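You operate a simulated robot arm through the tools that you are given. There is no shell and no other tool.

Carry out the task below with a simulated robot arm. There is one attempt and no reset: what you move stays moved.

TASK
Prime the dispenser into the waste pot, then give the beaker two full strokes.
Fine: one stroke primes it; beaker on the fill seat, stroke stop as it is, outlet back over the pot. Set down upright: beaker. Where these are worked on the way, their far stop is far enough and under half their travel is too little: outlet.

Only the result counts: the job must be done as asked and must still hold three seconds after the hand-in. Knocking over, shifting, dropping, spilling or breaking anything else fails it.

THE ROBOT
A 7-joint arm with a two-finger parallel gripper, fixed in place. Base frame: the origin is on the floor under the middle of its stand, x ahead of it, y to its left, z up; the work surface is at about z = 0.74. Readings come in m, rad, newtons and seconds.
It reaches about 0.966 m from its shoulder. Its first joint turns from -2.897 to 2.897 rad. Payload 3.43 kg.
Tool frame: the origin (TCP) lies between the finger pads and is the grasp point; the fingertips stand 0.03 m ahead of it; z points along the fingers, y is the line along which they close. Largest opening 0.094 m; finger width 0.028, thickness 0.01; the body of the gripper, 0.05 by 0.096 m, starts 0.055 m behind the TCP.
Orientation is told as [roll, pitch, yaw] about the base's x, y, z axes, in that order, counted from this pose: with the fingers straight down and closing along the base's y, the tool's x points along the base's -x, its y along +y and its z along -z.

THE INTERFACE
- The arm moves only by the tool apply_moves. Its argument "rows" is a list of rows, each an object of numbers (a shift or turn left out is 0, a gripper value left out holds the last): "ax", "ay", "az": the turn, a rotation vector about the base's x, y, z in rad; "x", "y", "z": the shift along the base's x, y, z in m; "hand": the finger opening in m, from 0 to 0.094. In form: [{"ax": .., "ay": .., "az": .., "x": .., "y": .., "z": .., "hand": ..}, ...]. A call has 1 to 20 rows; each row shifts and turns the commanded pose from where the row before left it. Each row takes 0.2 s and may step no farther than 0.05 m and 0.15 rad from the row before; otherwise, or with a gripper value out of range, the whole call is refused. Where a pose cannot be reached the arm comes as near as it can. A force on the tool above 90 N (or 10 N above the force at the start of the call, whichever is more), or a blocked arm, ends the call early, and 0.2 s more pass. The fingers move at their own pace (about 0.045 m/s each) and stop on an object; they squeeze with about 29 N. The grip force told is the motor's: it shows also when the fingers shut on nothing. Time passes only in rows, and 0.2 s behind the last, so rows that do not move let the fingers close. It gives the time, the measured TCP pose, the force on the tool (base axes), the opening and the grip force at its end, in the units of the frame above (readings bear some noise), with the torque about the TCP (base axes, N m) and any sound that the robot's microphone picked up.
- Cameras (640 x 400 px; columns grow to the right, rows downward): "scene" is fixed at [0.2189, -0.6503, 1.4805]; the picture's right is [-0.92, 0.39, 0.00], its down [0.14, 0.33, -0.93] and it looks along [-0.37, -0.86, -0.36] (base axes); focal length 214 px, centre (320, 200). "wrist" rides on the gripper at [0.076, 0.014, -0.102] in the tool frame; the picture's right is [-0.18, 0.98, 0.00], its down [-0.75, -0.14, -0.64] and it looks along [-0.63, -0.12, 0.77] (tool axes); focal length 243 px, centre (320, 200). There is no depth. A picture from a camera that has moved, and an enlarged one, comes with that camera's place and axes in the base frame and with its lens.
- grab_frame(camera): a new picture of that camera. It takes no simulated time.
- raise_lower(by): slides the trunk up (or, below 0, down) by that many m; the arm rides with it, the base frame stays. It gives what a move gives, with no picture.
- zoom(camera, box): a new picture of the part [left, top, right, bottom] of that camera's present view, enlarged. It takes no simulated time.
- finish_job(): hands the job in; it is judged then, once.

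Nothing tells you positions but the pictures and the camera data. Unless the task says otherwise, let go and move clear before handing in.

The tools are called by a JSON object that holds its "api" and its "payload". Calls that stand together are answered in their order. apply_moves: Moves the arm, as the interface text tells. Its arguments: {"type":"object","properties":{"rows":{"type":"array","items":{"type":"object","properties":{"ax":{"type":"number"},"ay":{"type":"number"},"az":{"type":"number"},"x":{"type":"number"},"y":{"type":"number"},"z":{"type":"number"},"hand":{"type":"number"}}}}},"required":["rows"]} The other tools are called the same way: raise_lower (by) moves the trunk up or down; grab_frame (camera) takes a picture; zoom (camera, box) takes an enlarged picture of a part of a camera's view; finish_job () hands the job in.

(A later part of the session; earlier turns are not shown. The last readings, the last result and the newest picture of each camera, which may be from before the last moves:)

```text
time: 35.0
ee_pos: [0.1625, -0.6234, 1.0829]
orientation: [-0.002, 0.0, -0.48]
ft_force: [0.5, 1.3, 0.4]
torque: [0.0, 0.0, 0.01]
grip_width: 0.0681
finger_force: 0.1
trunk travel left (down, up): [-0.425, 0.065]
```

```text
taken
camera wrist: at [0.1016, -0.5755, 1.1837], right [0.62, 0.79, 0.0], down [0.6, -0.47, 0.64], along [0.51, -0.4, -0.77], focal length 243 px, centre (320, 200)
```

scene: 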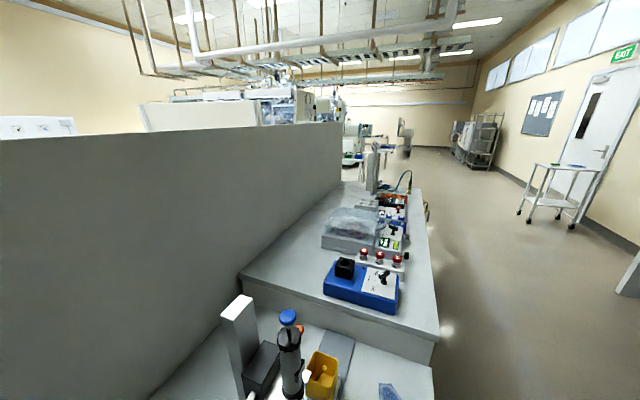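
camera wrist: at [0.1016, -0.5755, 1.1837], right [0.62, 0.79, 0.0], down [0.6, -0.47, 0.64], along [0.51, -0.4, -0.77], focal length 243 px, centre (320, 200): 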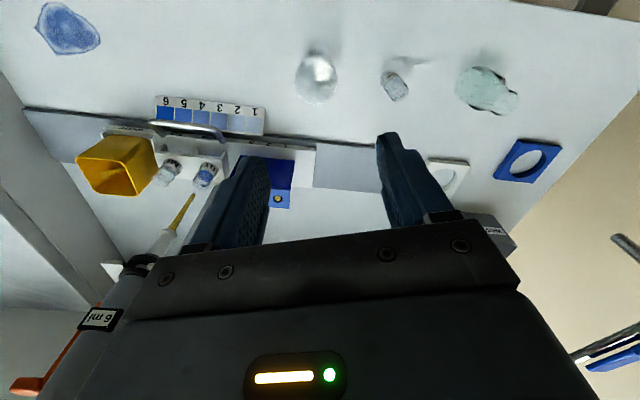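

The beaker is almost directly below the hand. I'll zoom in for its centre and rim.

{"api": "zoom", "payload": {"camera": "wrist", "box": [270, 30, 370, 120]}}

{"api": "zoom", "payload": {"camera": "wrist", "box": [280, 20, 580, 200]}}

```text
4.44 times, centred on (320, 75) of wrist
camera zoom: at [0.1016, -0.5755, 1.1837], right [0.62, 0.79, 0.0], down [0.6, -0.47, 0.64], along [0.51, -0.4, -0.77], focal length 1078 px, centre (320, 756)
```

zoom: 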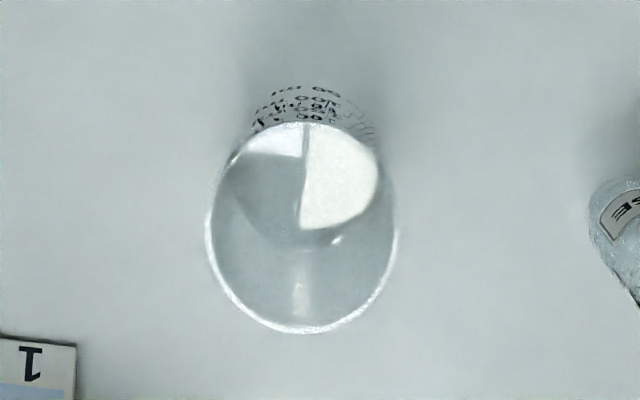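

```text
2.13 times, centred on (430, 110) of wrist
camera zoom: at [0.1016, -0.5755, 1.1837], right [0.62, 0.79, 0.0], down [0.6, -0.47, 0.64], along [0.51, -0.4, -0.77], focal length 518 px, centre (85, 392)
```

zoom: 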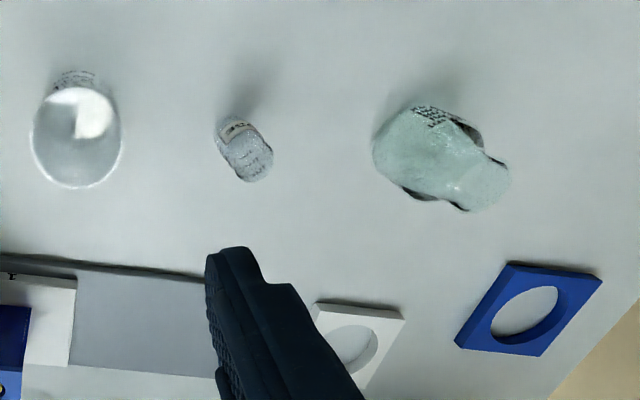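

I put the beaker's rim centre at (0.171, -0.637, 0.819), about 61 mm wide. I'll open wider, centre over it, descend partway and re-check.

{"api": "apply_moves", "payload": {"rows": [{"x": 0.0085, "y": -0.0136, "hand": 0.088}, {"z": -0.04}, {"z": -0.04}, {"z": -0.04}, {"z": -0.02}]}}

{"api": "grab_frame", "payload": {"camera": "wrist"}}

{"api": "zoom", "payload": {"camera": "wrist", "box": [240, 40, 400, 160]}}

```text
time: 36.2
ee_pos: [0.1747, -0.6365, 0.9423]
orientation: [-0.003, 0.001, -0.478]
ft_force: [-0.1, 0.3, 0.5]
torque: [0.0, -0.01, -0.01]
grip_width: 0.0879
finger_force: 0.0
trunk travel left (down, up): [-0.425, 0.065]
```

```text
taken
camera wrist: at [0.1133, -0.5884, 1.045], right [0.62, 0.79, 0.0], down [0.6, -0.47, 0.64], along [0.51, -0.4, -0.77], focal length 243 px, centre (320, 200)
```

wrist: 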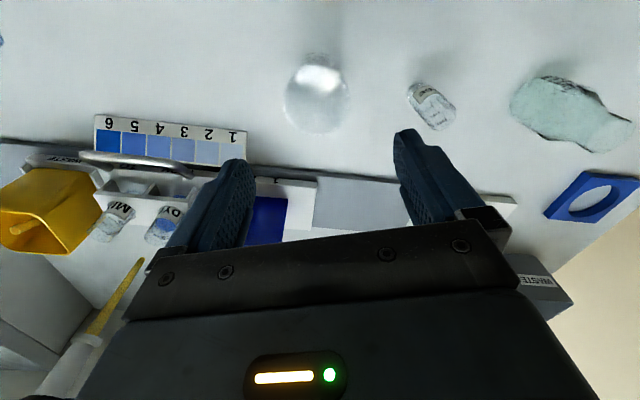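

```text
3.33 times, centred on (320, 100) of wrist
camera zoom: at [0.1133, -0.5884, 1.045], right [0.62, 0.79, 0.0], down [0.6, -0.47, 0.64], along [0.51, -0.4, -0.77], focal length 809 px, centre (320, 533)
```

zoom: 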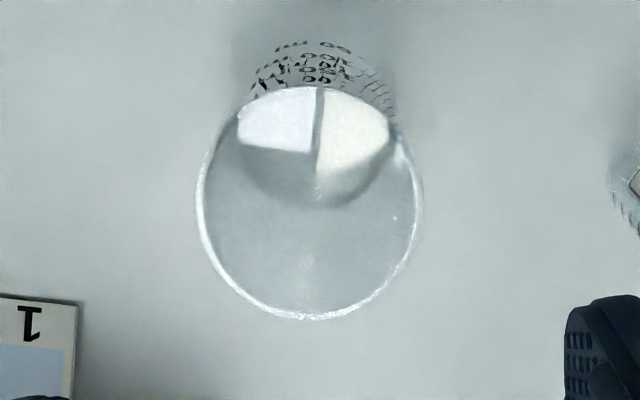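

Centre refined to (0.172, -0.638), which is within 3 mm of the hand. I'll descend to grip height z≈0.80 and close.

{"api": "apply_moves", "payload": {"rows": [{"x": -0.002, "y": -0.002, "z": -0.04}, {"z": -0.04}, {"z": -0.04}, {"z": -0.02}, {}]}}

{"api": "zoom", "payload": {"camera": "wrist", "box": [200, 40, 440, 240]}}

```text
time: 37.4
ee_pos: [0.1724, -0.6357, 0.8025]
orientation: [-0.001, 0.0, -0.478]
ft_force: [0.3, -0.4, 0.5]
torque: [-0.01, 0.04, 0.01]
grip_width: 0.0879
finger_force: 0.1
trunk travel left (down, up): [-0.425, 0.065]
```

```text
2.00 times, centred on (320, 140) of wrist
camera zoom: at [0.1107, -0.5877, 0.9045], right [0.62, 0.79, 0.0], down [0.6, -0.47, 0.64], along [0.51, -0.4, -0.77], focal length 485 px, centre (320, 320)
```

zoom: 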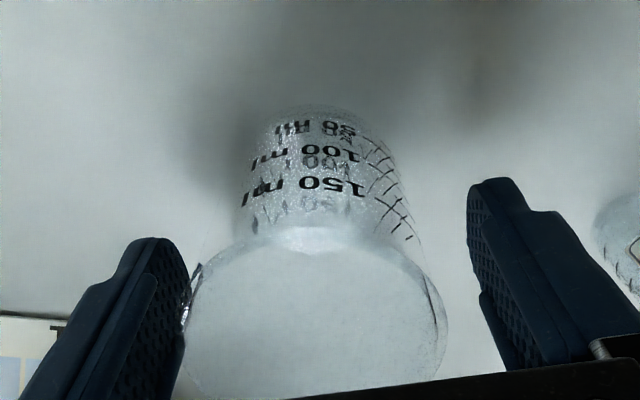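

{"api": "apply_moves", "payload": {"rows": [{"x": -0.0015, "y": -0.0028}, {"hand": 0.075}, {"hand": 0.045}, {}, {}, {}]}}

{"api": "zoom", "payload": {"camera": "wrist", "box": [200, 40, 440, 240]}}

```text
time: 38.8
ee_pos: [0.1688, -0.6399, 0.803]
orientation: [-0.003, 0.001, -0.479]
ft_force: [-0.1, -0.4, 0.2]
torque: [0.01, -0.03, -0.03]
grip_width: 0.0592
finger_force: 29.2
trunk travel left (down, up): [-0.425, 0.065]
```

```text
2.00 times, centred on (320, 140) of wrist
camera zoom: at [0.108, -0.5909, 0.9051], right [0.62, 0.79, 0.0], down [0.6, -0.47, 0.64], along [0.51, -0.4, -0.77], focal length 485 px, centre (320, 320)
```

zoom: 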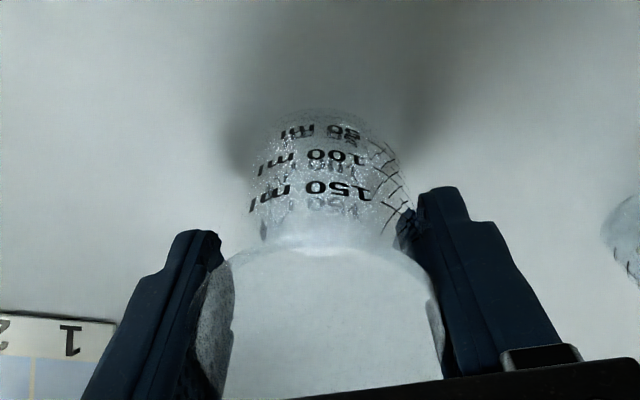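

Beaker held at 59.2 mm with 29 N. I'll lift it straight up and carry it level toward the fill seat, stopping partway to measure the seat.

{"api": "apply_moves", "payload": {"rows": [{"z": 0.02}, {"z": 0.04}, {"z": 0.04}, {"z": 0.04}, {"z": 0.04}, {"z": 0.03}]}}

{"api": "apply_moves", "payload": {"rows": [{"x": 0.04, "y": 0.005}, {"x": 0.04, "y": 0.01}, {"x": 0.04, "y": 0.01}, {"x": 0.04, "y": 0.01}, {"x": 0.04, "y": 0.01}]}}

{"api": "grab_frame", "payload": {"camera": "wrist"}}

```text
time: 40.2
ee_pos: [0.1695, -0.64, 1.0158]
orientation: [-0.001, 0.001, -0.478]
ft_force: [0.0, -0.5, 0.4]
torque: [0.0, -0.01, 0.02]
grip_width: 0.0593
finger_force: 28.9
trunk travel left (down, up): [-0.425, 0.065]
```

```text
time: 41.4
ee_pos: [0.3718, -0.5924, 1.0123]
orientation: [0.0, -0.001, -0.479]
ft_force: [-0.8, -0.5, -0.4]
torque: [0.02, -0.05, 0.02]
grip_width: 0.0589
finger_force: 29.3
trunk travel left (down, up): [-0.425, 0.065]
```

```text
taken
camera wrist: at [0.3107, -0.5446, 1.1148], right [0.62, 0.79, 0.0], down [0.6, -0.47, 0.64], along [0.5, -0.4, -0.77], focal length 243 px, centre (320, 200)
```

wrist: 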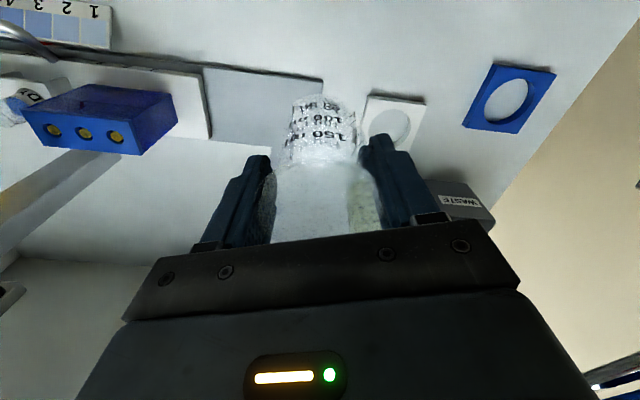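

{"api": "zoom", "payload": {"camera": "wrist", "box": [340, 70, 460, 170]}}

{"api": "apply_moves", "payload": {"rows": [{"x": 0.0, "y": 0.04}, {"x": 0.0, "y": 0.04}]}}

{"api": "grab_frame", "payload": {"camera": "wrist"}}

{"api": "zoom", "payload": {"camera": "wrist", "box": [260, 60, 380, 160]}}

```text
4.00 times, centred on (400, 120) of wrist
camera zoom: at [0.3107, -0.5446, 1.1148], right [0.62, 0.79, 0.0], down [0.6, -0.47, 0.64], along [0.5, -0.4, -0.77], focal length 970 px, centre (0, 520)
```

zoom: 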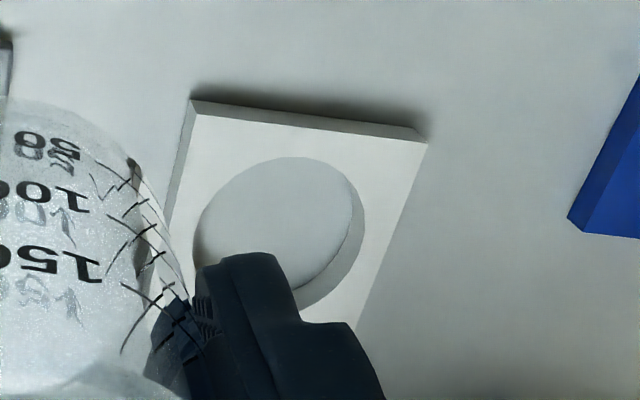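

```text
time: 42.0
ee_pos: [0.3704, -0.5132, 1.0112]
orientation: [-0.002, -0.001, -0.477]
ft_force: [-0.1, 0.1, 0.3]
torque: [-0.02, 0.0, -0.01]
grip_width: 0.0594
finger_force: 28.7
trunk travel left (down, up): [-0.425, 0.065]
```

```text
taken
camera wrist: at [0.3091, -0.4652, 1.1125], right [0.62, 0.79, 0.0], down [0.6, -0.47, 0.64], along [0.5, -0.4, -0.77], focal length 243 px, centre (320, 200)
```

wrist: 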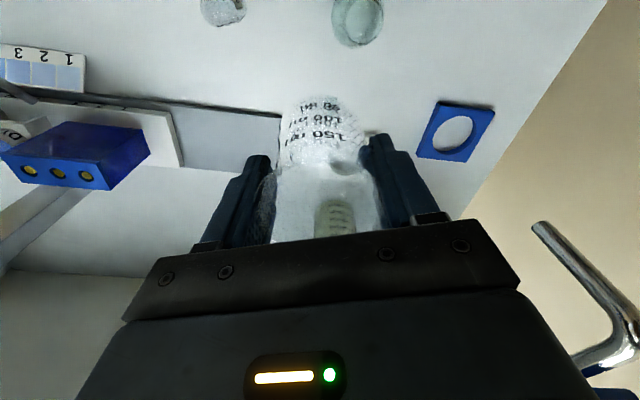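

```text
4.00 times, centred on (320, 110) of wrist
camera zoom: at [0.3091, -0.4652, 1.1125], right [0.62, 0.79, 0.0], down [0.6, -0.47, 0.64], along [0.5, -0.4, -0.77], focal length 970 px, centre (320, 560)
```

zoom: 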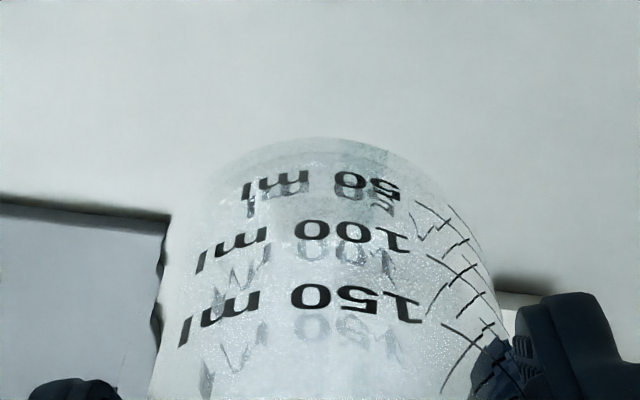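

The beaker hides the seat from here. I'll shift to the side so the white seat is fully visible for a precise measurement.

{"api": "apply_moves", "payload": {"rows": [{"x": 0.006, "y": -0.037}, {"x": 0.006, "y": -0.037}, {"x": 0.006, "y": -0.037}, {"x": 0.006, "y": -0.037}, {}]}}

{"api": "grab_frame", "payload": {"camera": "wrist"}}

{"api": "zoom", "payload": {"camera": "wrist", "box": [360, 50, 500, 170]}}

```text
time: 43.2
ee_pos: [0.3931, -0.6601, 1.0132]
orientation: [-0.001, 0.0, -0.478]
ft_force: [0.2, -0.2, -0.7]
torque: [-0.01, 0.02, -0.03]
grip_width: 0.0593
finger_force: 29.3
trunk travel left (down, up): [-0.425, 0.065]
```

```text
taken
camera wrist: at [0.331, -0.6119, 1.115], right [0.62, 0.79, 0.0], down [0.6, -0.47, 0.64], along [0.5, -0.4, -0.77], focal length 243 px, centre (320, 200)
```

wrist: 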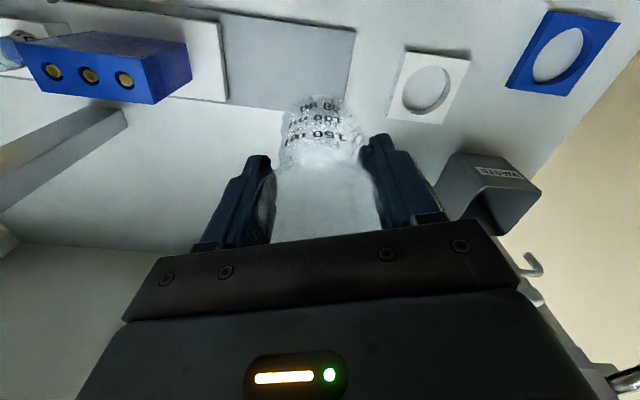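

```text
3.33 times, centred on (430, 110) of wrist
camera zoom: at [0.331, -0.6119, 1.115], right [0.62, 0.79, 0.0], down [0.6, -0.47, 0.64], along [0.5, -0.4, -0.77], focal length 809 px, centre (-47, 500)
```

zoom: 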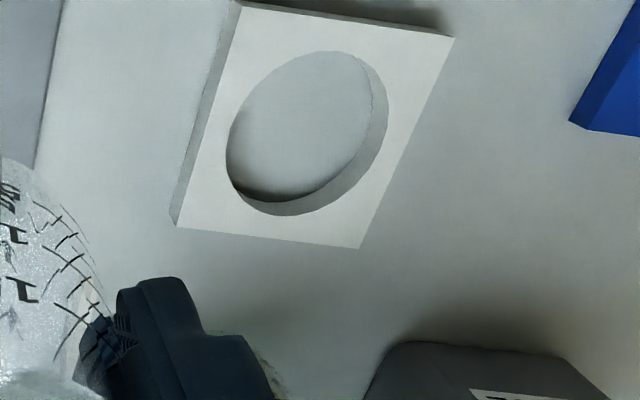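

{"api": "zoom", "payload": {"camera": "wrist", "box": [250, 70, 390, 190]}}

```text
3.33 times, centred on (320, 130) of wrist
camera zoom: at [0.331, -0.6119, 1.115], right [0.62, 0.79, 0.0], down [0.6, -0.47, 0.64], along [0.5, -0.4, -0.77], focal length 809 px, centre (320, 433)
```

zoom: 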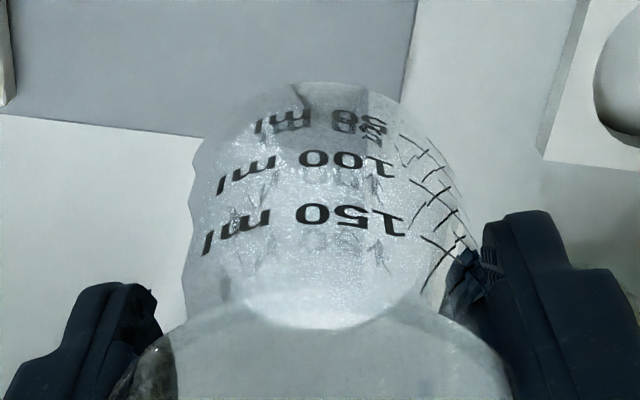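

Seat centre from the corners and hole is (0.501, -0.558), with a 65 mm hole and a 16 mm high ring. The beaker is centred in the grip to within about 2 mm. I'll move over the seat, lower most of the way and re-check.

{"api": "apply_moves", "payload": {"rows": [{"x": 0.027, "y": 0.0253}, {"x": 0.027, "y": 0.0253}, {"x": 0.027, "y": 0.0253}, {"x": 0.0279, "y": 0.0254}, {"z": -0.03}, {"z": -0.03}, {"z": -0.03}, {"z": -0.03}, {}]}}

{"api": "grab_frame", "payload": {"camera": "wrist"}}

{"api": "zoom", "payload": {"camera": "wrist", "box": [230, 40, 410, 180]}}

```text
time: 45.2
ee_pos: [0.5022, -0.5613, 0.8939]
orientation: [-0.002, 0.001, -0.477]
ft_force: [0.4, -0.1, -0.1]
torque: [0.04, 0.0, 0.0]
grip_width: 0.059
finger_force: 28.9
trunk travel left (down, up): [-0.425, 0.065]
```

```text
taken
camera wrist: at [0.4417, -0.5122, 0.9958], right [0.62, 0.79, 0.0], down [0.6, -0.47, 0.64], along [0.51, -0.4, -0.77], focal length 243 px, centre (320, 200)
```

wrist: 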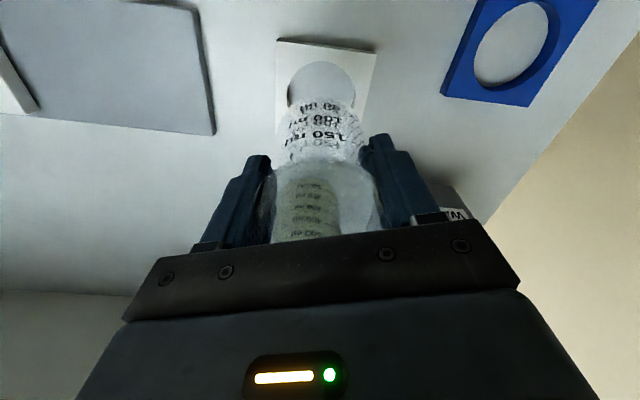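

```text
2.86 times, centred on (320, 110) of wrist
camera zoom: at [0.4417, -0.5122, 0.9958], right [0.62, 0.79, 0.0], down [0.6, -0.47, 0.64], along [0.51, -0.4, -0.77], focal length 693 px, centre (320, 457)
```

zoom: 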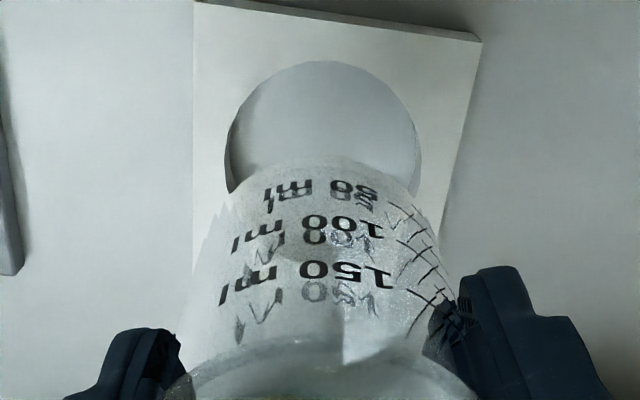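

The hole centre from this closer view is (0.5017, -0.5585), about 1.5 mm off the hand. I'll correct that and lower gently.

{"api": "apply_moves", "payload": {"rows": [{"x": -0.001, "y": 0.001, "z": -0.02}, {"z": -0.02}, {"z": -0.02}, {}]}}

{"api": "zoom", "payload": {"camera": "wrist", "box": [230, 40, 410, 180]}}

```text
time: 46.2
ee_pos: [0.5016, -0.5615, 0.8346]
orientation: [-0.002, 0.001, -0.478]
ft_force: [-0.1, -0.2, -0.2]
torque: [-0.02, 0.0, 0.01]
grip_width: 0.0591
finger_force: 29.7
trunk travel left (down, up): [-0.425, 0.065]
```

```text
2.86 times, centred on (320, 110) of wrist
camera zoom: at [0.4402, -0.5126, 0.9354], right [0.62, 0.79, 0.0], down [0.6, -0.47, 0.64], along [0.51, -0.4, -0.77], focal length 693 px, centre (320, 457)
```

zoom: 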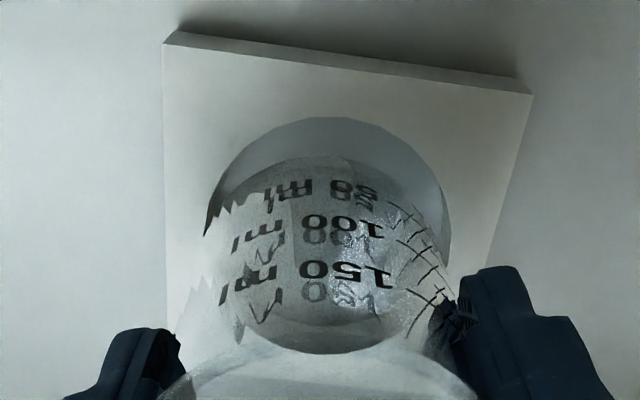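

{"api": "apply_moves", "payload": {"rows": [{"x": 0.0005, "y": 0.001, "z": -0.01}, {}]}}

{"api": "zoom", "payload": {"camera": "wrist", "box": [250, 50, 400, 160]}}

```text
time: 46.8
ee_pos: [0.5012, -0.5581, 0.8251]
orientation: [-0.003, 0.001, -0.479]
ft_force: [-0.3, -0.2, -0.7]
torque: [0.0, 0.02, 0.04]
grip_width: 0.0592
finger_force: 29.4
trunk travel left (down, up): [-0.425, 0.065]
```

```text
3.64 times, centred on (325, 105) of wrist
camera zoom: at [0.4406, -0.5107, 0.9265], right [0.62, 0.79, 0.0], down [0.6, -0.47, 0.64], along [0.51, -0.4, -0.77], focal length 882 px, centre (302, 546)
```

zoom: 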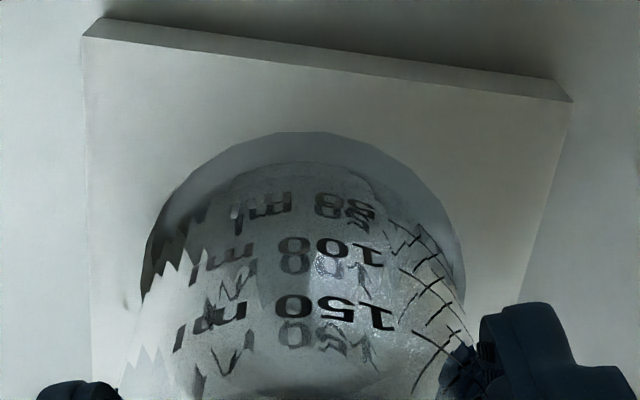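

Aligned to within a millimetre. I'll lower into the seat in small steps and watch the force.

{"api": "apply_moves", "payload": {"rows": [{"z": -0.005}, {"z": -0.005}, {"z": -0.004}, {}]}}

{"api": "zoom", "payload": {"camera": "wrist", "box": [250, 50, 400, 160]}}

```text
time: 47.8
ee_pos: [0.5016, -0.5591, 0.8068]
orientation: [-0.001, -0.001, -0.478]
ft_force: [1.1, 0.1, -0.3]
torque: [0.0, 0.01, 0.02]
grip_width: 0.0591
finger_force: 29.3
trunk travel left (down, up): [-0.425, 0.065]
```

```text
3.64 times, centred on (325, 105) of wrist
camera zoom: at [0.4401, -0.5122, 0.9106], right [0.62, 0.79, 0.0], down [0.6, -0.47, 0.64], along [0.51, -0.4, -0.77], focal length 882 px, centre (302, 546)
```

zoom: 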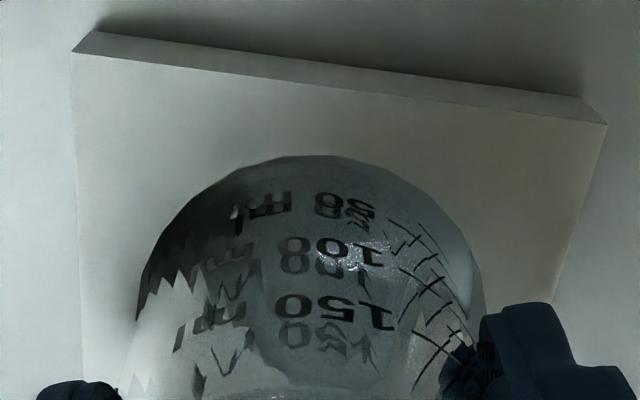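

{"api": "apply_moves", "payload": {"rows": [{"z": -0.003}, {}]}}

{"api": "apply_moves", "payload": {"rows": [{"z": -0.002}, {}]}}

```text
time: 48.4
ee_pos: [0.5018, -0.5594, 0.8055]
orientation: [-0.002, 0.001, -0.479]
ft_force: [0.4, 0.5, -0.9]
torque: [-0.01, 0.03, 0.03]
grip_width: 0.059
finger_force: 28.8
trunk travel left (down, up): [-0.425, 0.065]
```

```text
time: 49.0
ee_pos: [0.5004, -0.5615, 0.804]
orientation: [-0.002, 0.002, -0.478]
ft_force: [0.4, 0.5, -0.2]
torque: [0.04, -0.01, -0.02]
grip_width: 0.0591
finger_force: 29.4
trunk travel left (down, up): [-0.425, 0.065]
```

{"api": "apply_moves", "payload": {"rows": [{"z": -0.001}, {}]}}

{"api": "zoom", "payload": {"camera": "wrist", "box": [250, 50, 400, 160]}}

```text
time: 49.6
ee_pos: [0.5005, -0.56, 0.8027]
orientation: [-0.002, -0.001, -0.479]
ft_force: [-1.2, 0.9, 8.0]
torque: [0.13, 0.06, 0.02]
grip_width: 0.0591
finger_force: 29.1
trunk travel left (down, up): [-0.425, 0.065]
```

```text
3.64 times, centred on (325, 105) of wrist
camera zoom: at [0.44, -0.5127, 0.9049], right [0.62, 0.79, 0.0], down [0.6, -0.47, 0.64], along [0.51, -0.4, -0.77], focal length 882 px, centre (302, 546)
```

zoom: 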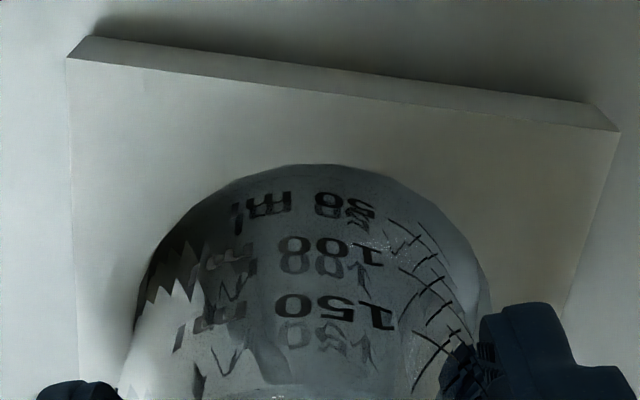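

The beaker touched down with 8 N at exactly bench height, inside the ring. I'll release it and rise straight up.

{"api": "apply_moves", "payload": {"rows": [{"hand": 0.07}, {"hand": 0.085}, {"hand": 0.09}, {}]}}

{"api": "zoom", "payload": {"camera": "wrist", "box": [200, 40, 440, 240]}}

```text
time: 50.6
ee_pos: [0.5019, -0.5614, 0.8019]
orientation: [-0.001, 0.0, -0.478]
ft_force: [0.3, -0.3, 0.3]
torque: [-0.03, 0.01, 0.0]
grip_width: 0.0901
finger_force: 0.1
trunk travel left (down, up): [-0.425, 0.065]
```

```text
2.00 times, centred on (320, 140) of wrist
camera zoom: at [0.4401, -0.5125, 0.9043], right [0.62, 0.79, 0.0], down [0.6, -0.47, 0.64], along [0.51, -0.4, -0.77], focal length 485 px, centre (320, 320)
```

zoom: 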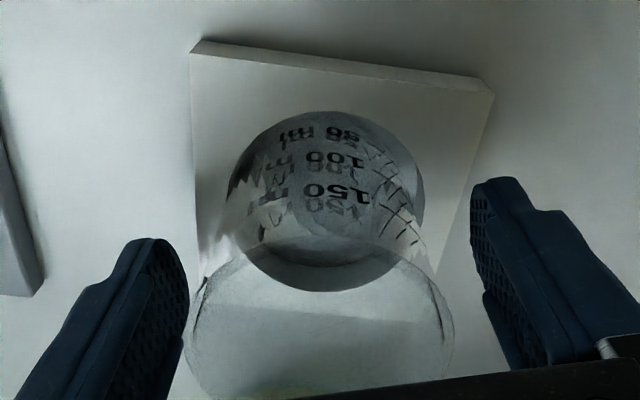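

{"api": "apply_moves", "payload": {"rows": [{"z": 0.02}, {"z": 0.03}, {"z": 0.04}, {"z": 0.04}, {"z": 0.04}]}}

{"api": "grab_frame", "payload": {"camera": "wrist"}}

{"api": "zoom", "payload": {"camera": "wrist", "box": [220, 20, 460, 200]}}

```text
time: 51.8
ee_pos: [0.5022, -0.5616, 0.9741]
orientation: [0.001, -0.001, -0.478]
ft_force: [0.2, -0.7, -0.1]
torque: [0.03, -0.04, 0.0]
grip_width: 0.0901
finger_force: 0.0
trunk travel left (down, up): [-0.425, 0.065]
```

```text
taken
camera wrist: at [0.4399, -0.5132, 1.0753], right [0.62, 0.79, 0.0], down [0.6, -0.47, 0.64], along [0.51, -0.4, -0.77], focal length 243 px, centre (320, 200)
```

wrist: 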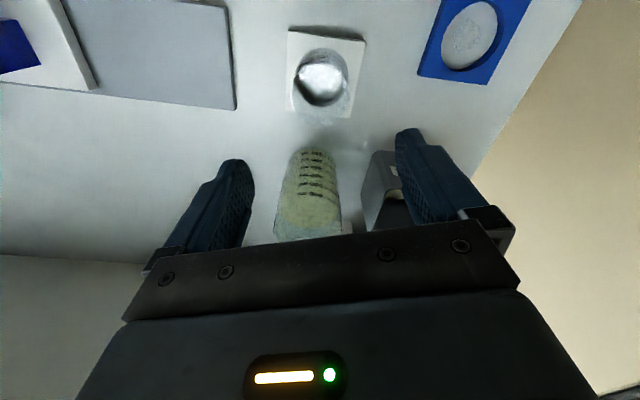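

```text
2.22 times, centred on (340, 110) of wrist
camera zoom: at [0.4399, -0.5132, 1.0753], right [0.62, 0.79, 0.0], down [0.6, -0.47, 0.64], along [0.51, -0.4, -0.77], focal length 539 px, centre (276, 400)
```

zoom: 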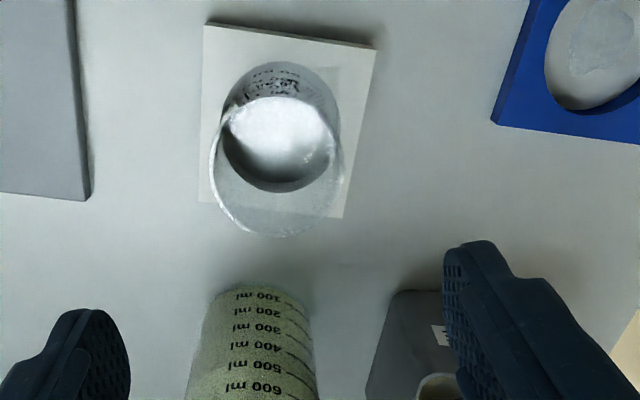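

The beaker stands upright in the fill seat. Next is the outlet's ball handle, which sits under a bracket, so I'll come in nearly horizontally from the robot side. I'll back off, tilt the hand and re-measure the ball.

{"api": "apply_moves", "payload": {"rows": [{"z": 0.04, "x": -0.01, "y": 0.01}, {"z": 0.04, "x": -0.02, "y": 0.02}, {"z": 0.03, "x": -0.02, "y": 0.02, "hand": 0.05}, {"ax": -0.06, "ay": -0.1154}, {"ax": -0.06, "ay": -0.1154}, {"ax": -0.06, "ay": -0.1154}, {"ax": -0.06, "ay": -0.1154}, {"ax": -0.06, "ay": -0.1154}, {"ax": -0.06, "ay": -0.1154}, {"ax": -0.06, "ay": -0.1154}, {"ax": -0.06, "ay": -0.1154}, {"ax": -0.06, "ay": -0.1154}, {"ax": -0.06, "ay": -0.1154}]}}

{"api": "grab_frame", "payload": {"camera": "wrist"}}

{"api": "zoom", "payload": {"camera": "wrist", "box": [240, 0, 440, 160]}}

```text
time: 54.6
ee_pos: [0.4527, -0.5116, 1.0835]
orientation: [-0.011, -1.302, -0.468]
ft_force: [0.4, -0.7, 0.1]
torque: [-0.02, 0.0, -0.03]
grip_width: 0.05
finger_force: 0.0
trunk travel left (down, up): [-0.425, 0.065]
```

```text
taken
camera wrist: at [0.3535, -0.4438, 1.0369], right [0.5, 0.85, 0.17], down [-0.44, 0.07, 0.9], along [0.75, -0.52, 0.41], focal length 243 px, centre (320, 200)
```

wrist: 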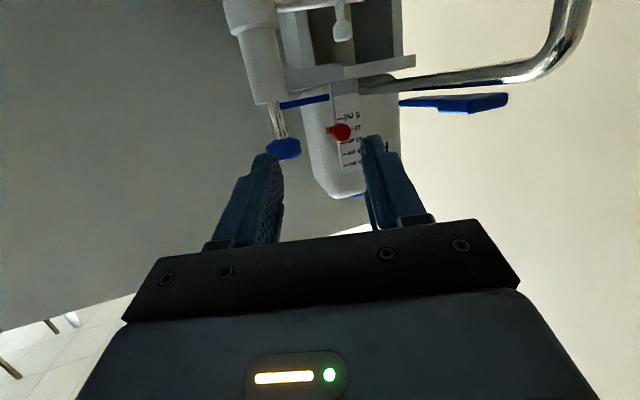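

```text
2.50 times, centred on (340, 80) of wrist
camera zoom: at [0.3535, -0.4438, 1.0369], right [0.5, 0.85, 0.17], down [-0.44, 0.07, 0.9], along [0.75, -0.52, 0.41], focal length 606 px, centre (270, 500)
```

zoom: 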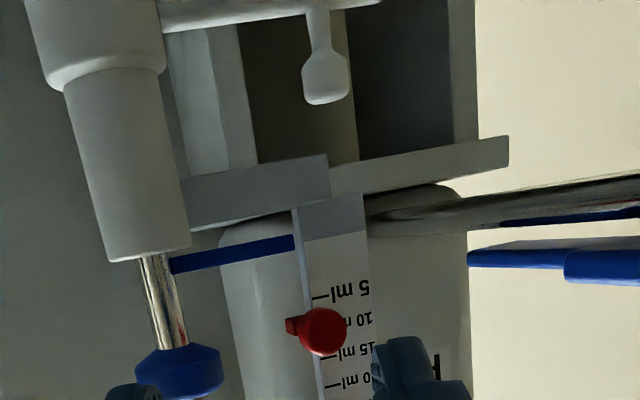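

Ball handle refined to (0.674, -0.587, 0.977), about 23 mm wide, with the bracket bottom at z≈1.012 just above. I'll move to a pre-grasp point 11 cm back on the approach line.

{"api": "apply_moves", "payload": {"rows": [{"x": 0.0312, "y": -0.0071, "z": -0.0199}, {"x": 0.0312, "y": -0.0071, "z": -0.0199}, {"x": 0.0312, "y": -0.0071, "z": -0.0199}, {"x": 0.0312, "y": -0.0071, "z": -0.0199}, {}]}}

{"api": "grab_frame", "payload": {"camera": "wrist"}}

{"api": "zoom", "payload": {"camera": "wrist", "box": [220, 20, 420, 220]}}

```text
time: 55.8
ee_pos: [0.5788, -0.5396, 1.0047]
orientation: [-0.007, -1.299, -0.474]
ft_force: [-0.4, 0.9, -0.2]
torque: [0.02, 0.0, 0.0]
grip_width: 0.05
finger_force: 0.1
trunk travel left (down, up): [-0.425, 0.065]
```

```text
taken
camera wrist: at [0.479, -0.471, 0.9574], right [0.5, 0.85, 0.18], down [-0.43, 0.07, 0.9], along [0.75, -0.52, 0.4], focal length 243 px, centre (320, 200)
```

wrist: 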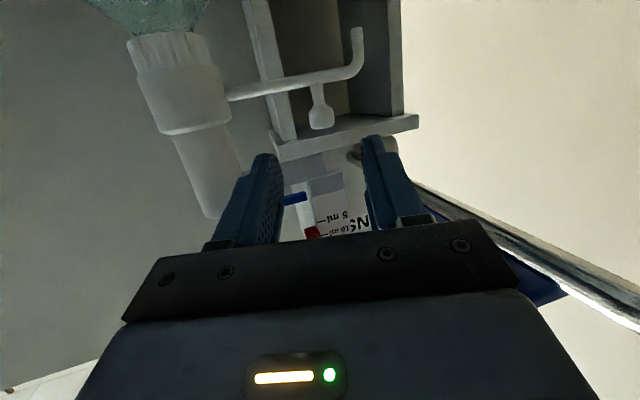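

```text
2.00 times, centred on (320, 120) of wrist
camera zoom: at [0.479, -0.471, 0.9574], right [0.5, 0.85, 0.18], down [-0.43, 0.07, 0.9], along [0.75, -0.52, 0.4], focal length 485 px, centre (320, 360)
```

zoom: 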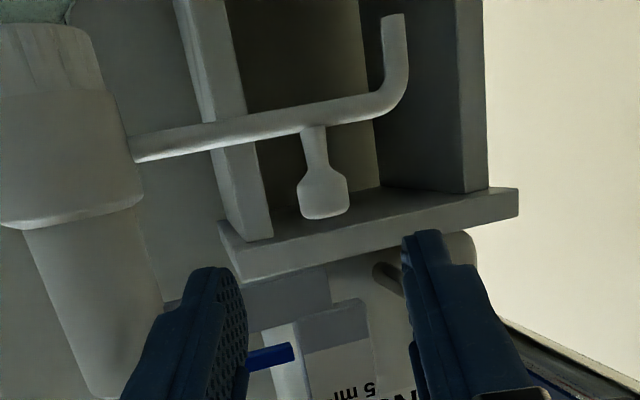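

The ball sits on the tool axis between the fingers, about 11.5 cm ahead, with the frame shelf well behind it. I'll advance most of the way and check.

{"api": "apply_moves", "payload": {"rows": [{"x": 0.0214, "y": -0.011, "z": -0.0055}, {"x": 0.0214, "y": -0.011, "z": -0.0055}, {"x": 0.0214, "y": -0.011, "z": -0.0062}, {}]}}

{"api": "zoom", "payload": {"camera": "wrist", "box": [220, 20, 420, 220]}}

```text
time: 56.8
ee_pos: [0.6423, -0.5715, 0.9876]
orientation: [-0.007, -1.3, -0.475]
ft_force: [-0.3, 0.0, -1.3]
torque: [0.01, -0.01, 0.0]
grip_width: 0.05
finger_force: 0.1
trunk travel left (down, up): [-0.425, 0.065]
```

```text
2.00 times, centred on (320, 120) of wrist
camera zoom: at [0.5431, -0.5044, 0.9411], right [0.5, 0.85, 0.18], down [-0.43, 0.07, 0.9], along [0.75, -0.52, 0.4], focal length 485 px, centre (320, 360)
```

zoom: 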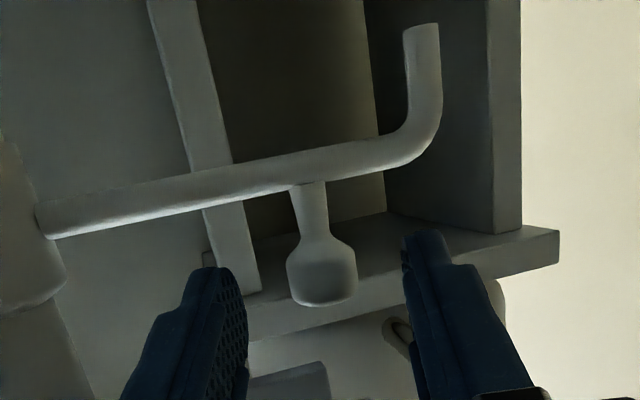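

{"api": "apply_moves", "payload": {"rows": [{"x": 0.0125, "y": -0.0064, "z": -0.0035}, {"x": 0.0125, "y": -0.0064, "z": -0.0035}, {}]}}

{"api": "zoom", "payload": {"camera": "wrist", "box": [220, 20, 420, 220]}}

```text
time: 57.6
ee_pos: [0.6654, -0.5839, 0.9809]
orientation: [-0.009, -1.301, -0.473]
ft_force: [0.2, -0.5, 0.4]
torque: [-0.01, -0.03, 0.03]
grip_width: 0.0503
finger_force: 0.0
trunk travel left (down, up): [-0.425, 0.065]
```

```text
2.00 times, centred on (320, 120) of wrist
camera zoom: at [0.5668, -0.5166, 0.9339], right [0.5, 0.85, 0.18], down [-0.43, 0.07, 0.9], along [0.75, -0.52, 0.4], focal length 485 px, centre (320, 360)
```

zoom: 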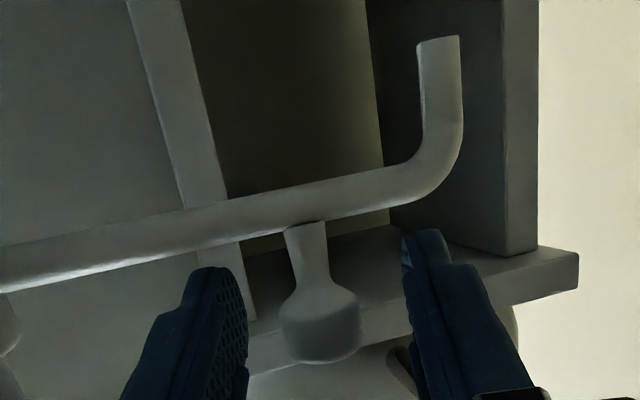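

The ball is now between the finger pads. I'll close on it gently.

{"api": "apply_moves", "payload": {"rows": [{"hand": 0.03}, {"hand": 0.015}, {}, {}]}}

{"api": "zoom", "payload": {"camera": "wrist", "box": [220, 20, 420, 220]}}

```text
time: 58.6
ee_pos: [0.6677, -0.5841, 0.9801]
orientation: [-0.005, -1.3, -0.474]
ft_force: [0.3, 1.2, -0.5]
torque: [0.02, -0.05, 0.0]
grip_width: 0.0209
finger_force: 44.6
trunk travel left (down, up): [-0.425, 0.065]
```

```text
2.00 times, centred on (320, 120) of wrist
camera zoom: at [0.5669, -0.5162, 0.9338], right [0.5, 0.85, 0.18], down [-0.43, 0.07, 0.9], along [0.75, -0.52, 0.4], focal length 485 px, centre (320, 360)
```

zoom: 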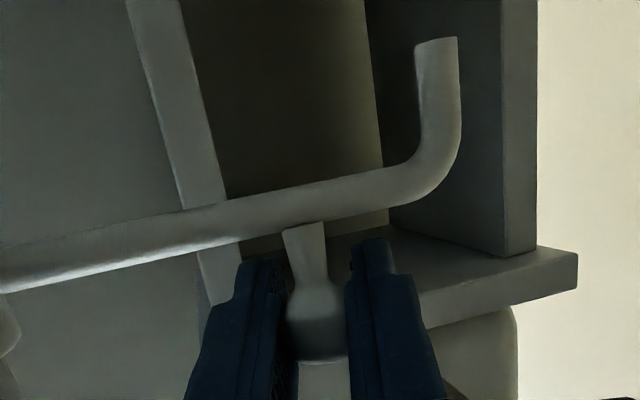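

The grip is well aligned, with almost no side load. I'll start swinging the outlet along its arc about (0.602, -0.657), watching forces.

{"api": "apply_moves", "payload": {"rows": [{"x": -0.0063, "y": 0.0063}, {"x": -0.0068, "y": 0.0057}, {}]}}

{"api": "zoom", "payload": {"camera": "wrist", "box": [220, 20, 420, 220]}}

```text
time: 59.4
ee_pos: [0.6537, -0.5718, 0.981]
orientation: [-0.007, -1.302, -0.473]
ft_force: [1.2, -2.0, 6.4]
torque: [-0.06, -0.13, 0.14]
grip_width: 0.0206
finger_force: 45.3
trunk travel left (down, up): [-0.425, 0.065]
```

```text
2.00 times, centred on (320, 120) of wrist
camera zoom: at [0.5533, -0.505, 0.9336], right [0.5, 0.85, 0.18], down [-0.44, 0.07, 0.9], along [0.75, -0.52, 0.41], focal length 485 px, centre (320, 360)
```

zoom: 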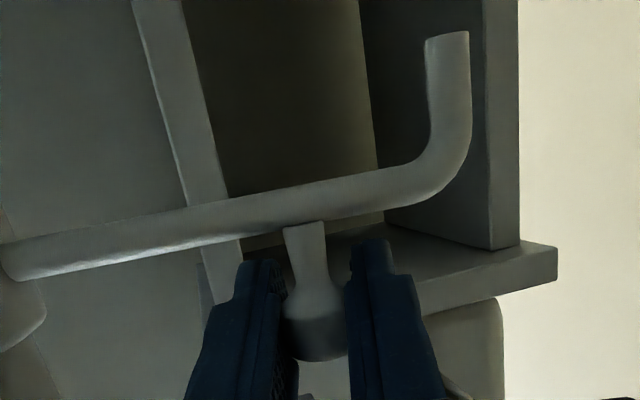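

The outlet turns easily with the hand, so I'll continue the arc.

{"api": "apply_moves", "payload": {"rows": [{"x": -0.0073, "y": 0.0051}, {"x": -0.0077, "y": 0.0044}, {"x": -0.0081, "y": 0.0037}, {"x": -0.0084, "y": 0.003}, {}]}}

{"api": "zoom", "payload": {"camera": "wrist", "box": [220, 20, 420, 220]}}

```text
time: 60.6
ee_pos: [0.6215, -0.556, 0.9801]
orientation: [-0.012, -1.302, -0.472]
ft_force: [-2.7, -17.3, 9.9]
torque: [-0.26, -0.18, 0.09]
grip_width: 0.0207
finger_force: 45.1
trunk travel left (down, up): [-0.425, 0.065]
```

```text
2.00 times, centred on (320, 120) of wrist
camera zoom: at [0.522, -0.4895, 0.9329], right [0.5, 0.85, 0.17], down [-0.43, 0.07, 0.9], along [0.75, -0.52, 0.4], focal length 485 px, centre (320, 360)
```

zoom: 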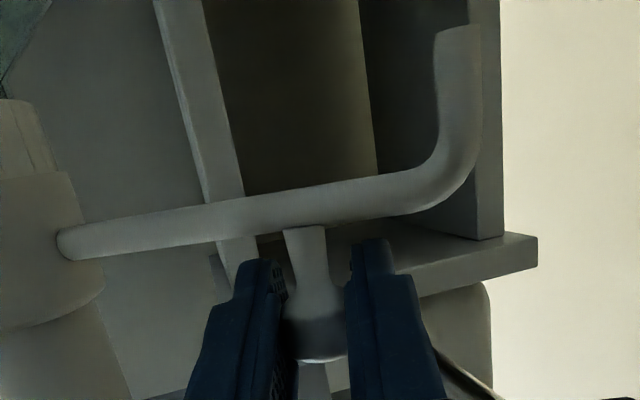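

A slight outward pull of 17 N shows the arc radius is a bit smaller than I assumed. I'll correct inward by 2 mm and continue.

{"api": "apply_moves", "payload": {"rows": [{"x": -0.0085, "y": 0.001}, {"x": -0.0087, "y": 0.0006}, {"x": -0.0087, "y": 0.0003}, {}]}}

```text
time: 61.6
ee_pos: [0.5979, -0.552, 0.9784]
orientation: [-0.006, -1.302, -0.475]
ft_force: [3.2, -0.7, 23.0]
torque: [-0.11, -0.33, 0.28]
grip_width: 0.0206
finger_force: 44.9
trunk travel left (down, up): [-0.425, 0.065]
```

{"api": "apply_moves", "payload": {"rows": [{"z": 0.0015}, {}]}}

{"api": "zoom", "payload": {"camera": "wrist", "box": [200, 0, 440, 240]}}

```text
time: 62.2
ee_pos: [0.5946, -0.5526, 0.9788]
orientation: [0.0, -1.298, -0.479]
ft_force: [2.0, 9.0, 12.1]
torque: [-0.35, -0.7, 0.26]
grip_width: 0.0205
finger_force: 45.0
trunk travel left (down, up): [-0.425, 0.065]
```

```text
1.67 times, centred on (320, 120) of wrist
camera zoom: at [0.4961, -0.4853, 0.9322], right [0.5, 0.85, 0.18], down [-0.43, 0.07, 0.9], along [0.75, -0.52, 0.4], focal length 404 px, centre (320, 333)
```

zoom: 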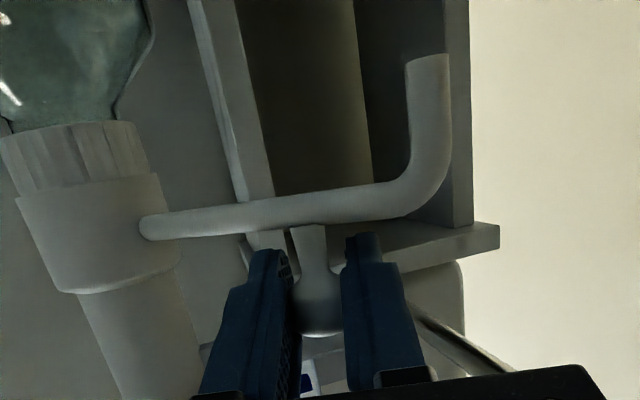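

{"api": "apply_moves", "payload": {"rows": [{"x": -0.0087, "y": 0.0003, "z": 0.001}, {"x": -0.0087, "y": -0.0006}, {"x": -0.0086, "y": -0.0013}, {}]}}

```text
time: 63.2
ee_pos: [0.5698, -0.5554, 0.9779]
orientation: [0.004, -1.296, -0.484]
ft_force: [-3.9, 20.5, -18.5]
torque: [0.18, 0.27, 0.28]
grip_width: 0.0206
finger_force: 45.3
trunk travel left (down, up): [-0.425, 0.065]
```

{"api": "apply_moves", "payload": {"rows": [{"x": -0.0042, "y": 0.0012, "z": -0.001}, {}]}}

{"api": "zoom", "payload": {"camera": "wrist", "box": [200, 0, 440, 240]}}

```text
time: 63.8
ee_pos: [0.5658, -0.5548, 0.9809]
orientation: [-0.008, -1.296, -0.477]
ft_force: [-2.5, 3.2, -30.1]
torque: [0.22, 0.41, -0.02]
grip_width: 0.0207
finger_force: 45.2
trunk travel left (down, up): [-0.425, 0.065]
```

```text
1.67 times, centred on (320, 120) of wrist
camera zoom: at [0.4657, -0.4875, 0.9335], right [0.5, 0.85, 0.18], down [-0.43, 0.07, 0.9], along [0.75, -0.53, 0.4], focal length 404 px, centre (320, 333)
```

zoom: 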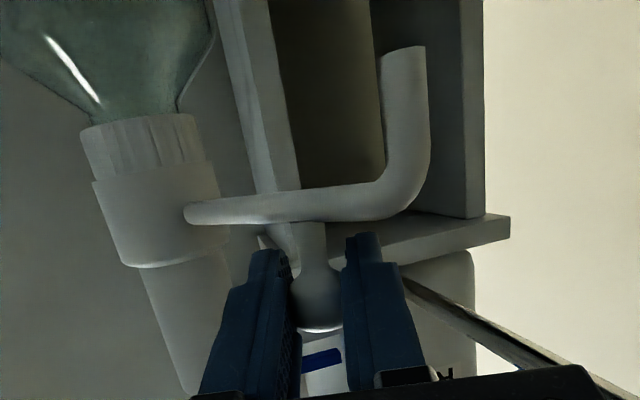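

{"api": "apply_moves", "payload": {"rows": [{"z": -0.0015}, {}]}}

```text
time: 64.4
ee_pos: [0.5657, -0.5549, 0.9805]
orientation: [-0.012, -1.302, -0.472]
ft_force: [-4.4, 6.5, -13.3]
torque: [0.43, 0.74, -0.14]
grip_width: 0.0206
finger_force: 45.9
trunk travel left (down, up): [-0.425, 0.065]
```

{"api": "apply_moves", "payload": {"rows": [{"x": -0.0083, "y": -0.0023, "z": -0.0005}, {"x": -0.0081, "y": -0.003}, {}]}}

{"api": "apply_moves", "payload": {"rows": [{"x": -0.0078, "y": -0.0038}, {}]}}

{"api": "zoom", "payload": {"camera": "wrist", "box": [200, 0, 440, 240]}}

```text
time: 65.2
ee_pos: [0.5512, -0.5598, 0.9802]
orientation: [-0.013, -1.303, -0.469]
ft_force: [5.7, -4.5, -5.6]
torque: [-0.17, -0.29, 0.31]
grip_width: 0.0207
finger_force: 45.0
trunk travel left (down, up): [-0.425, 0.065]
```

```text
time: 65.8
ee_pos: [0.5416, -0.563, 0.9801]
orientation: [-0.007, -1.299, -0.473]
ft_force: [0.1, 3.4, 1.5]
torque: [0.01, -0.05, 0.13]
grip_width: 0.0207
finger_force: 45.2
trunk travel left (down, up): [-0.425, 0.065]
```

```text
1.67 times, centred on (320, 120) of wrist
camera zoom: at [0.442, -0.4962, 0.934], right [0.5, 0.85, 0.18], down [-0.43, 0.07, 0.9], along [0.75, -0.52, 0.4], focal length 404 px, centre (320, 333)
```

zoom: 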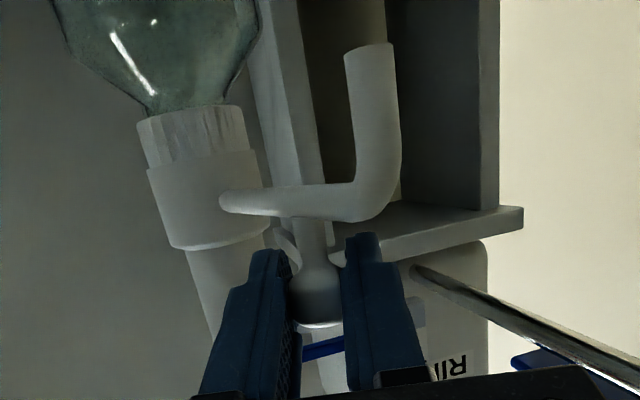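

The forces stay low. Next come the last few degrees toward the far stop, in single steps.

{"api": "apply_moves", "payload": {"rows": [{"x": -0.0074, "y": -0.0049}, {}]}}

{"api": "apply_moves", "payload": {"rows": [{"x": -0.007, "y": -0.0055}, {}]}}

{"api": "zoom", "payload": {"camera": "wrist", "box": [200, 0, 440, 240]}}

```text
time: 66.4
ee_pos: [0.5341, -0.5678, 0.9811]
orientation: [-0.007, -1.3, -0.475]
ft_force: [0.4, 4.4, -1.6]
torque: [-0.03, -0.1, 0.23]
grip_width: 0.0207
finger_force: 45.3
trunk travel left (down, up): [-0.425, 0.065]
```

```text
time: 67.0
ee_pos: [0.5266, -0.5737, 0.9811]
orientation: [-0.012, -1.303, -0.471]
ft_force: [-0.8, 6.1, 14.9]
torque: [-0.01, -0.12, 0.43]
grip_width: 0.0206
finger_force: 45.4
trunk travel left (down, up): [-0.425, 0.065]
```

```text
1.67 times, centred on (320, 120) of wrist
camera zoom: at [0.4276, -0.506, 0.9337], right [0.5, 0.85, 0.17], down [-0.44, 0.07, 0.9], along [0.75, -0.52, 0.41], focal length 404 px, centre (320, 333)
```

zoom: 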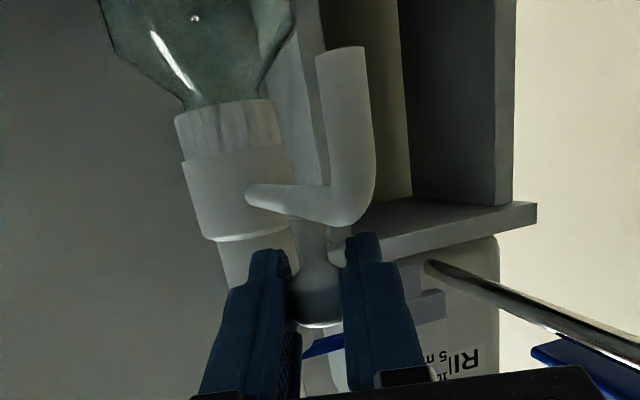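

{"api": "apply_moves", "payload": {"rows": [{"x": -0.004, "y": -0.0034, "z": 0.0005}, {}]}}

{"api": "apply_moves", "payload": {"rows": [{"x": -0.0039, "y": -0.0036}, {}]}}

{"api": "zoom", "payload": {"camera": "wrist", "box": [200, 0, 440, 240]}}

```text
time: 67.6
ee_pos: [0.5231, -0.5768, 0.9805]
orientation: [-0.011, -1.302, -0.47]
ft_force: [2.6, -0.9, 13.0]
torque: [-0.24, -0.38, 0.25]
grip_width: 0.0204
finger_force: 45.3
trunk travel left (down, up): [-0.425, 0.065]
```

```text
time: 68.2
ee_pos: [0.5188, -0.5819, 0.9809]
orientation: [-0.009, -1.303, -0.474]
ft_force: [2.1, 4.1, 15.2]
torque: [-0.13, -0.33, 0.02]
grip_width: 0.0206
finger_force: 45.0
trunk travel left (down, up): [-0.425, 0.065]
```

```text
1.67 times, centred on (320, 120) of wrist
camera zoom: at [0.4192, -0.5131, 0.9335], right [0.5, 0.85, 0.18], down [-0.44, 0.07, 0.9], along [0.75, -0.52, 0.4], focal length 404 px, centre (320, 333)
```

zoom: 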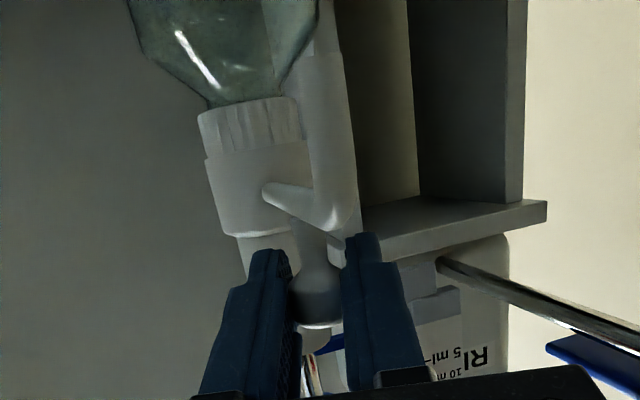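

The outlet is now about over the beaker at 135°. I'll feel for the far stop with small steps.

{"api": "apply_moves", "payload": {"rows": [{"x": -0.0025, "y": -0.0025}, {}]}}

{"api": "apply_moves", "payload": {"rows": [{"x": -0.0025, "y": -0.0026}, {}]}}

```text
time: 68.8
ee_pos: [0.5183, -0.5812, 0.9806]
orientation: [-0.003, -1.304, -0.472]
ft_force: [9.5, 20.6, 25.1]
torque: [0.23, 0.08, 0.4]
grip_width: 0.0206
finger_force: 44.9
trunk travel left (down, up): [-0.425, 0.065]
```

```text
time: 69.4
ee_pos: [0.5175, -0.5828, 0.9803]
orientation: [0.003, -1.308, -0.473]
ft_force: [25.4, 39.6, 25.2]
torque: [0.38, -0.16, 0.68]
grip_width: 0.0208
finger_force: 45.1
trunk travel left (down, up): [-0.425, 0.065]
```

The resistance rose to about 45 N, so the outlet is against its far stop over the beaker. I'll relieve the load, release and back out.

{"api": "apply_moves", "payload": {"rows": [{"x": 0.003, "y": 0.0035, "z": 0.001}, {}]}}

{"api": "apply_moves", "payload": {"rows": [{"hand": 0.035}, {"hand": 0.05}, {}]}}

{"api": "zoom", "payload": {"camera": "wrist", "box": [200, 0, 440, 240]}}

```text
time: 70.0
ee_pos: [0.5179, -0.581, 0.9804]
orientation: [-0.009, -1.303, -0.47]
ft_force: [19.9, 22.1, 7.2]
torque: [-0.38, -1.02, 0.32]
grip_width: 0.0207
finger_force: 45.1
trunk travel left (down, up): [-0.425, 0.065]
```

```text
time: 70.8
ee_pos: [0.5157, -0.5821, 0.9796]
orientation: [-0.009, -1.303, -0.475]
ft_force: [0.8, -0.5, -0.2]
torque: [0.03, 0.0, -0.01]
grip_width: 0.0501
finger_force: 0.1
trunk travel left (down, up): [-0.425, 0.065]
```

```text
1.67 times, centred on (320, 120) of wrist
camera zoom: at [0.4173, -0.5148, 0.9332], right [0.5, 0.85, 0.18], down [-0.43, 0.07, 0.9], along [0.75, -0.52, 0.4], focal length 404 px, centre (320, 333)
```

zoom: 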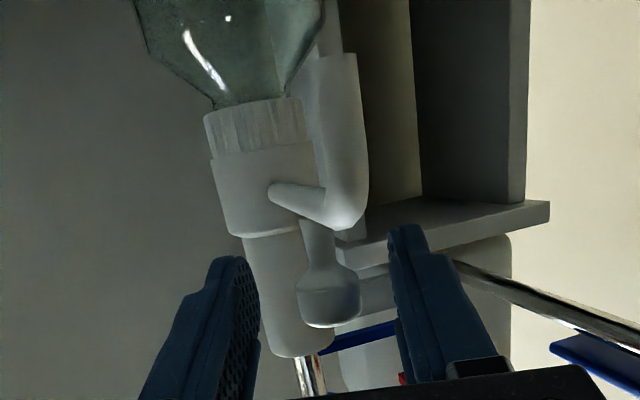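

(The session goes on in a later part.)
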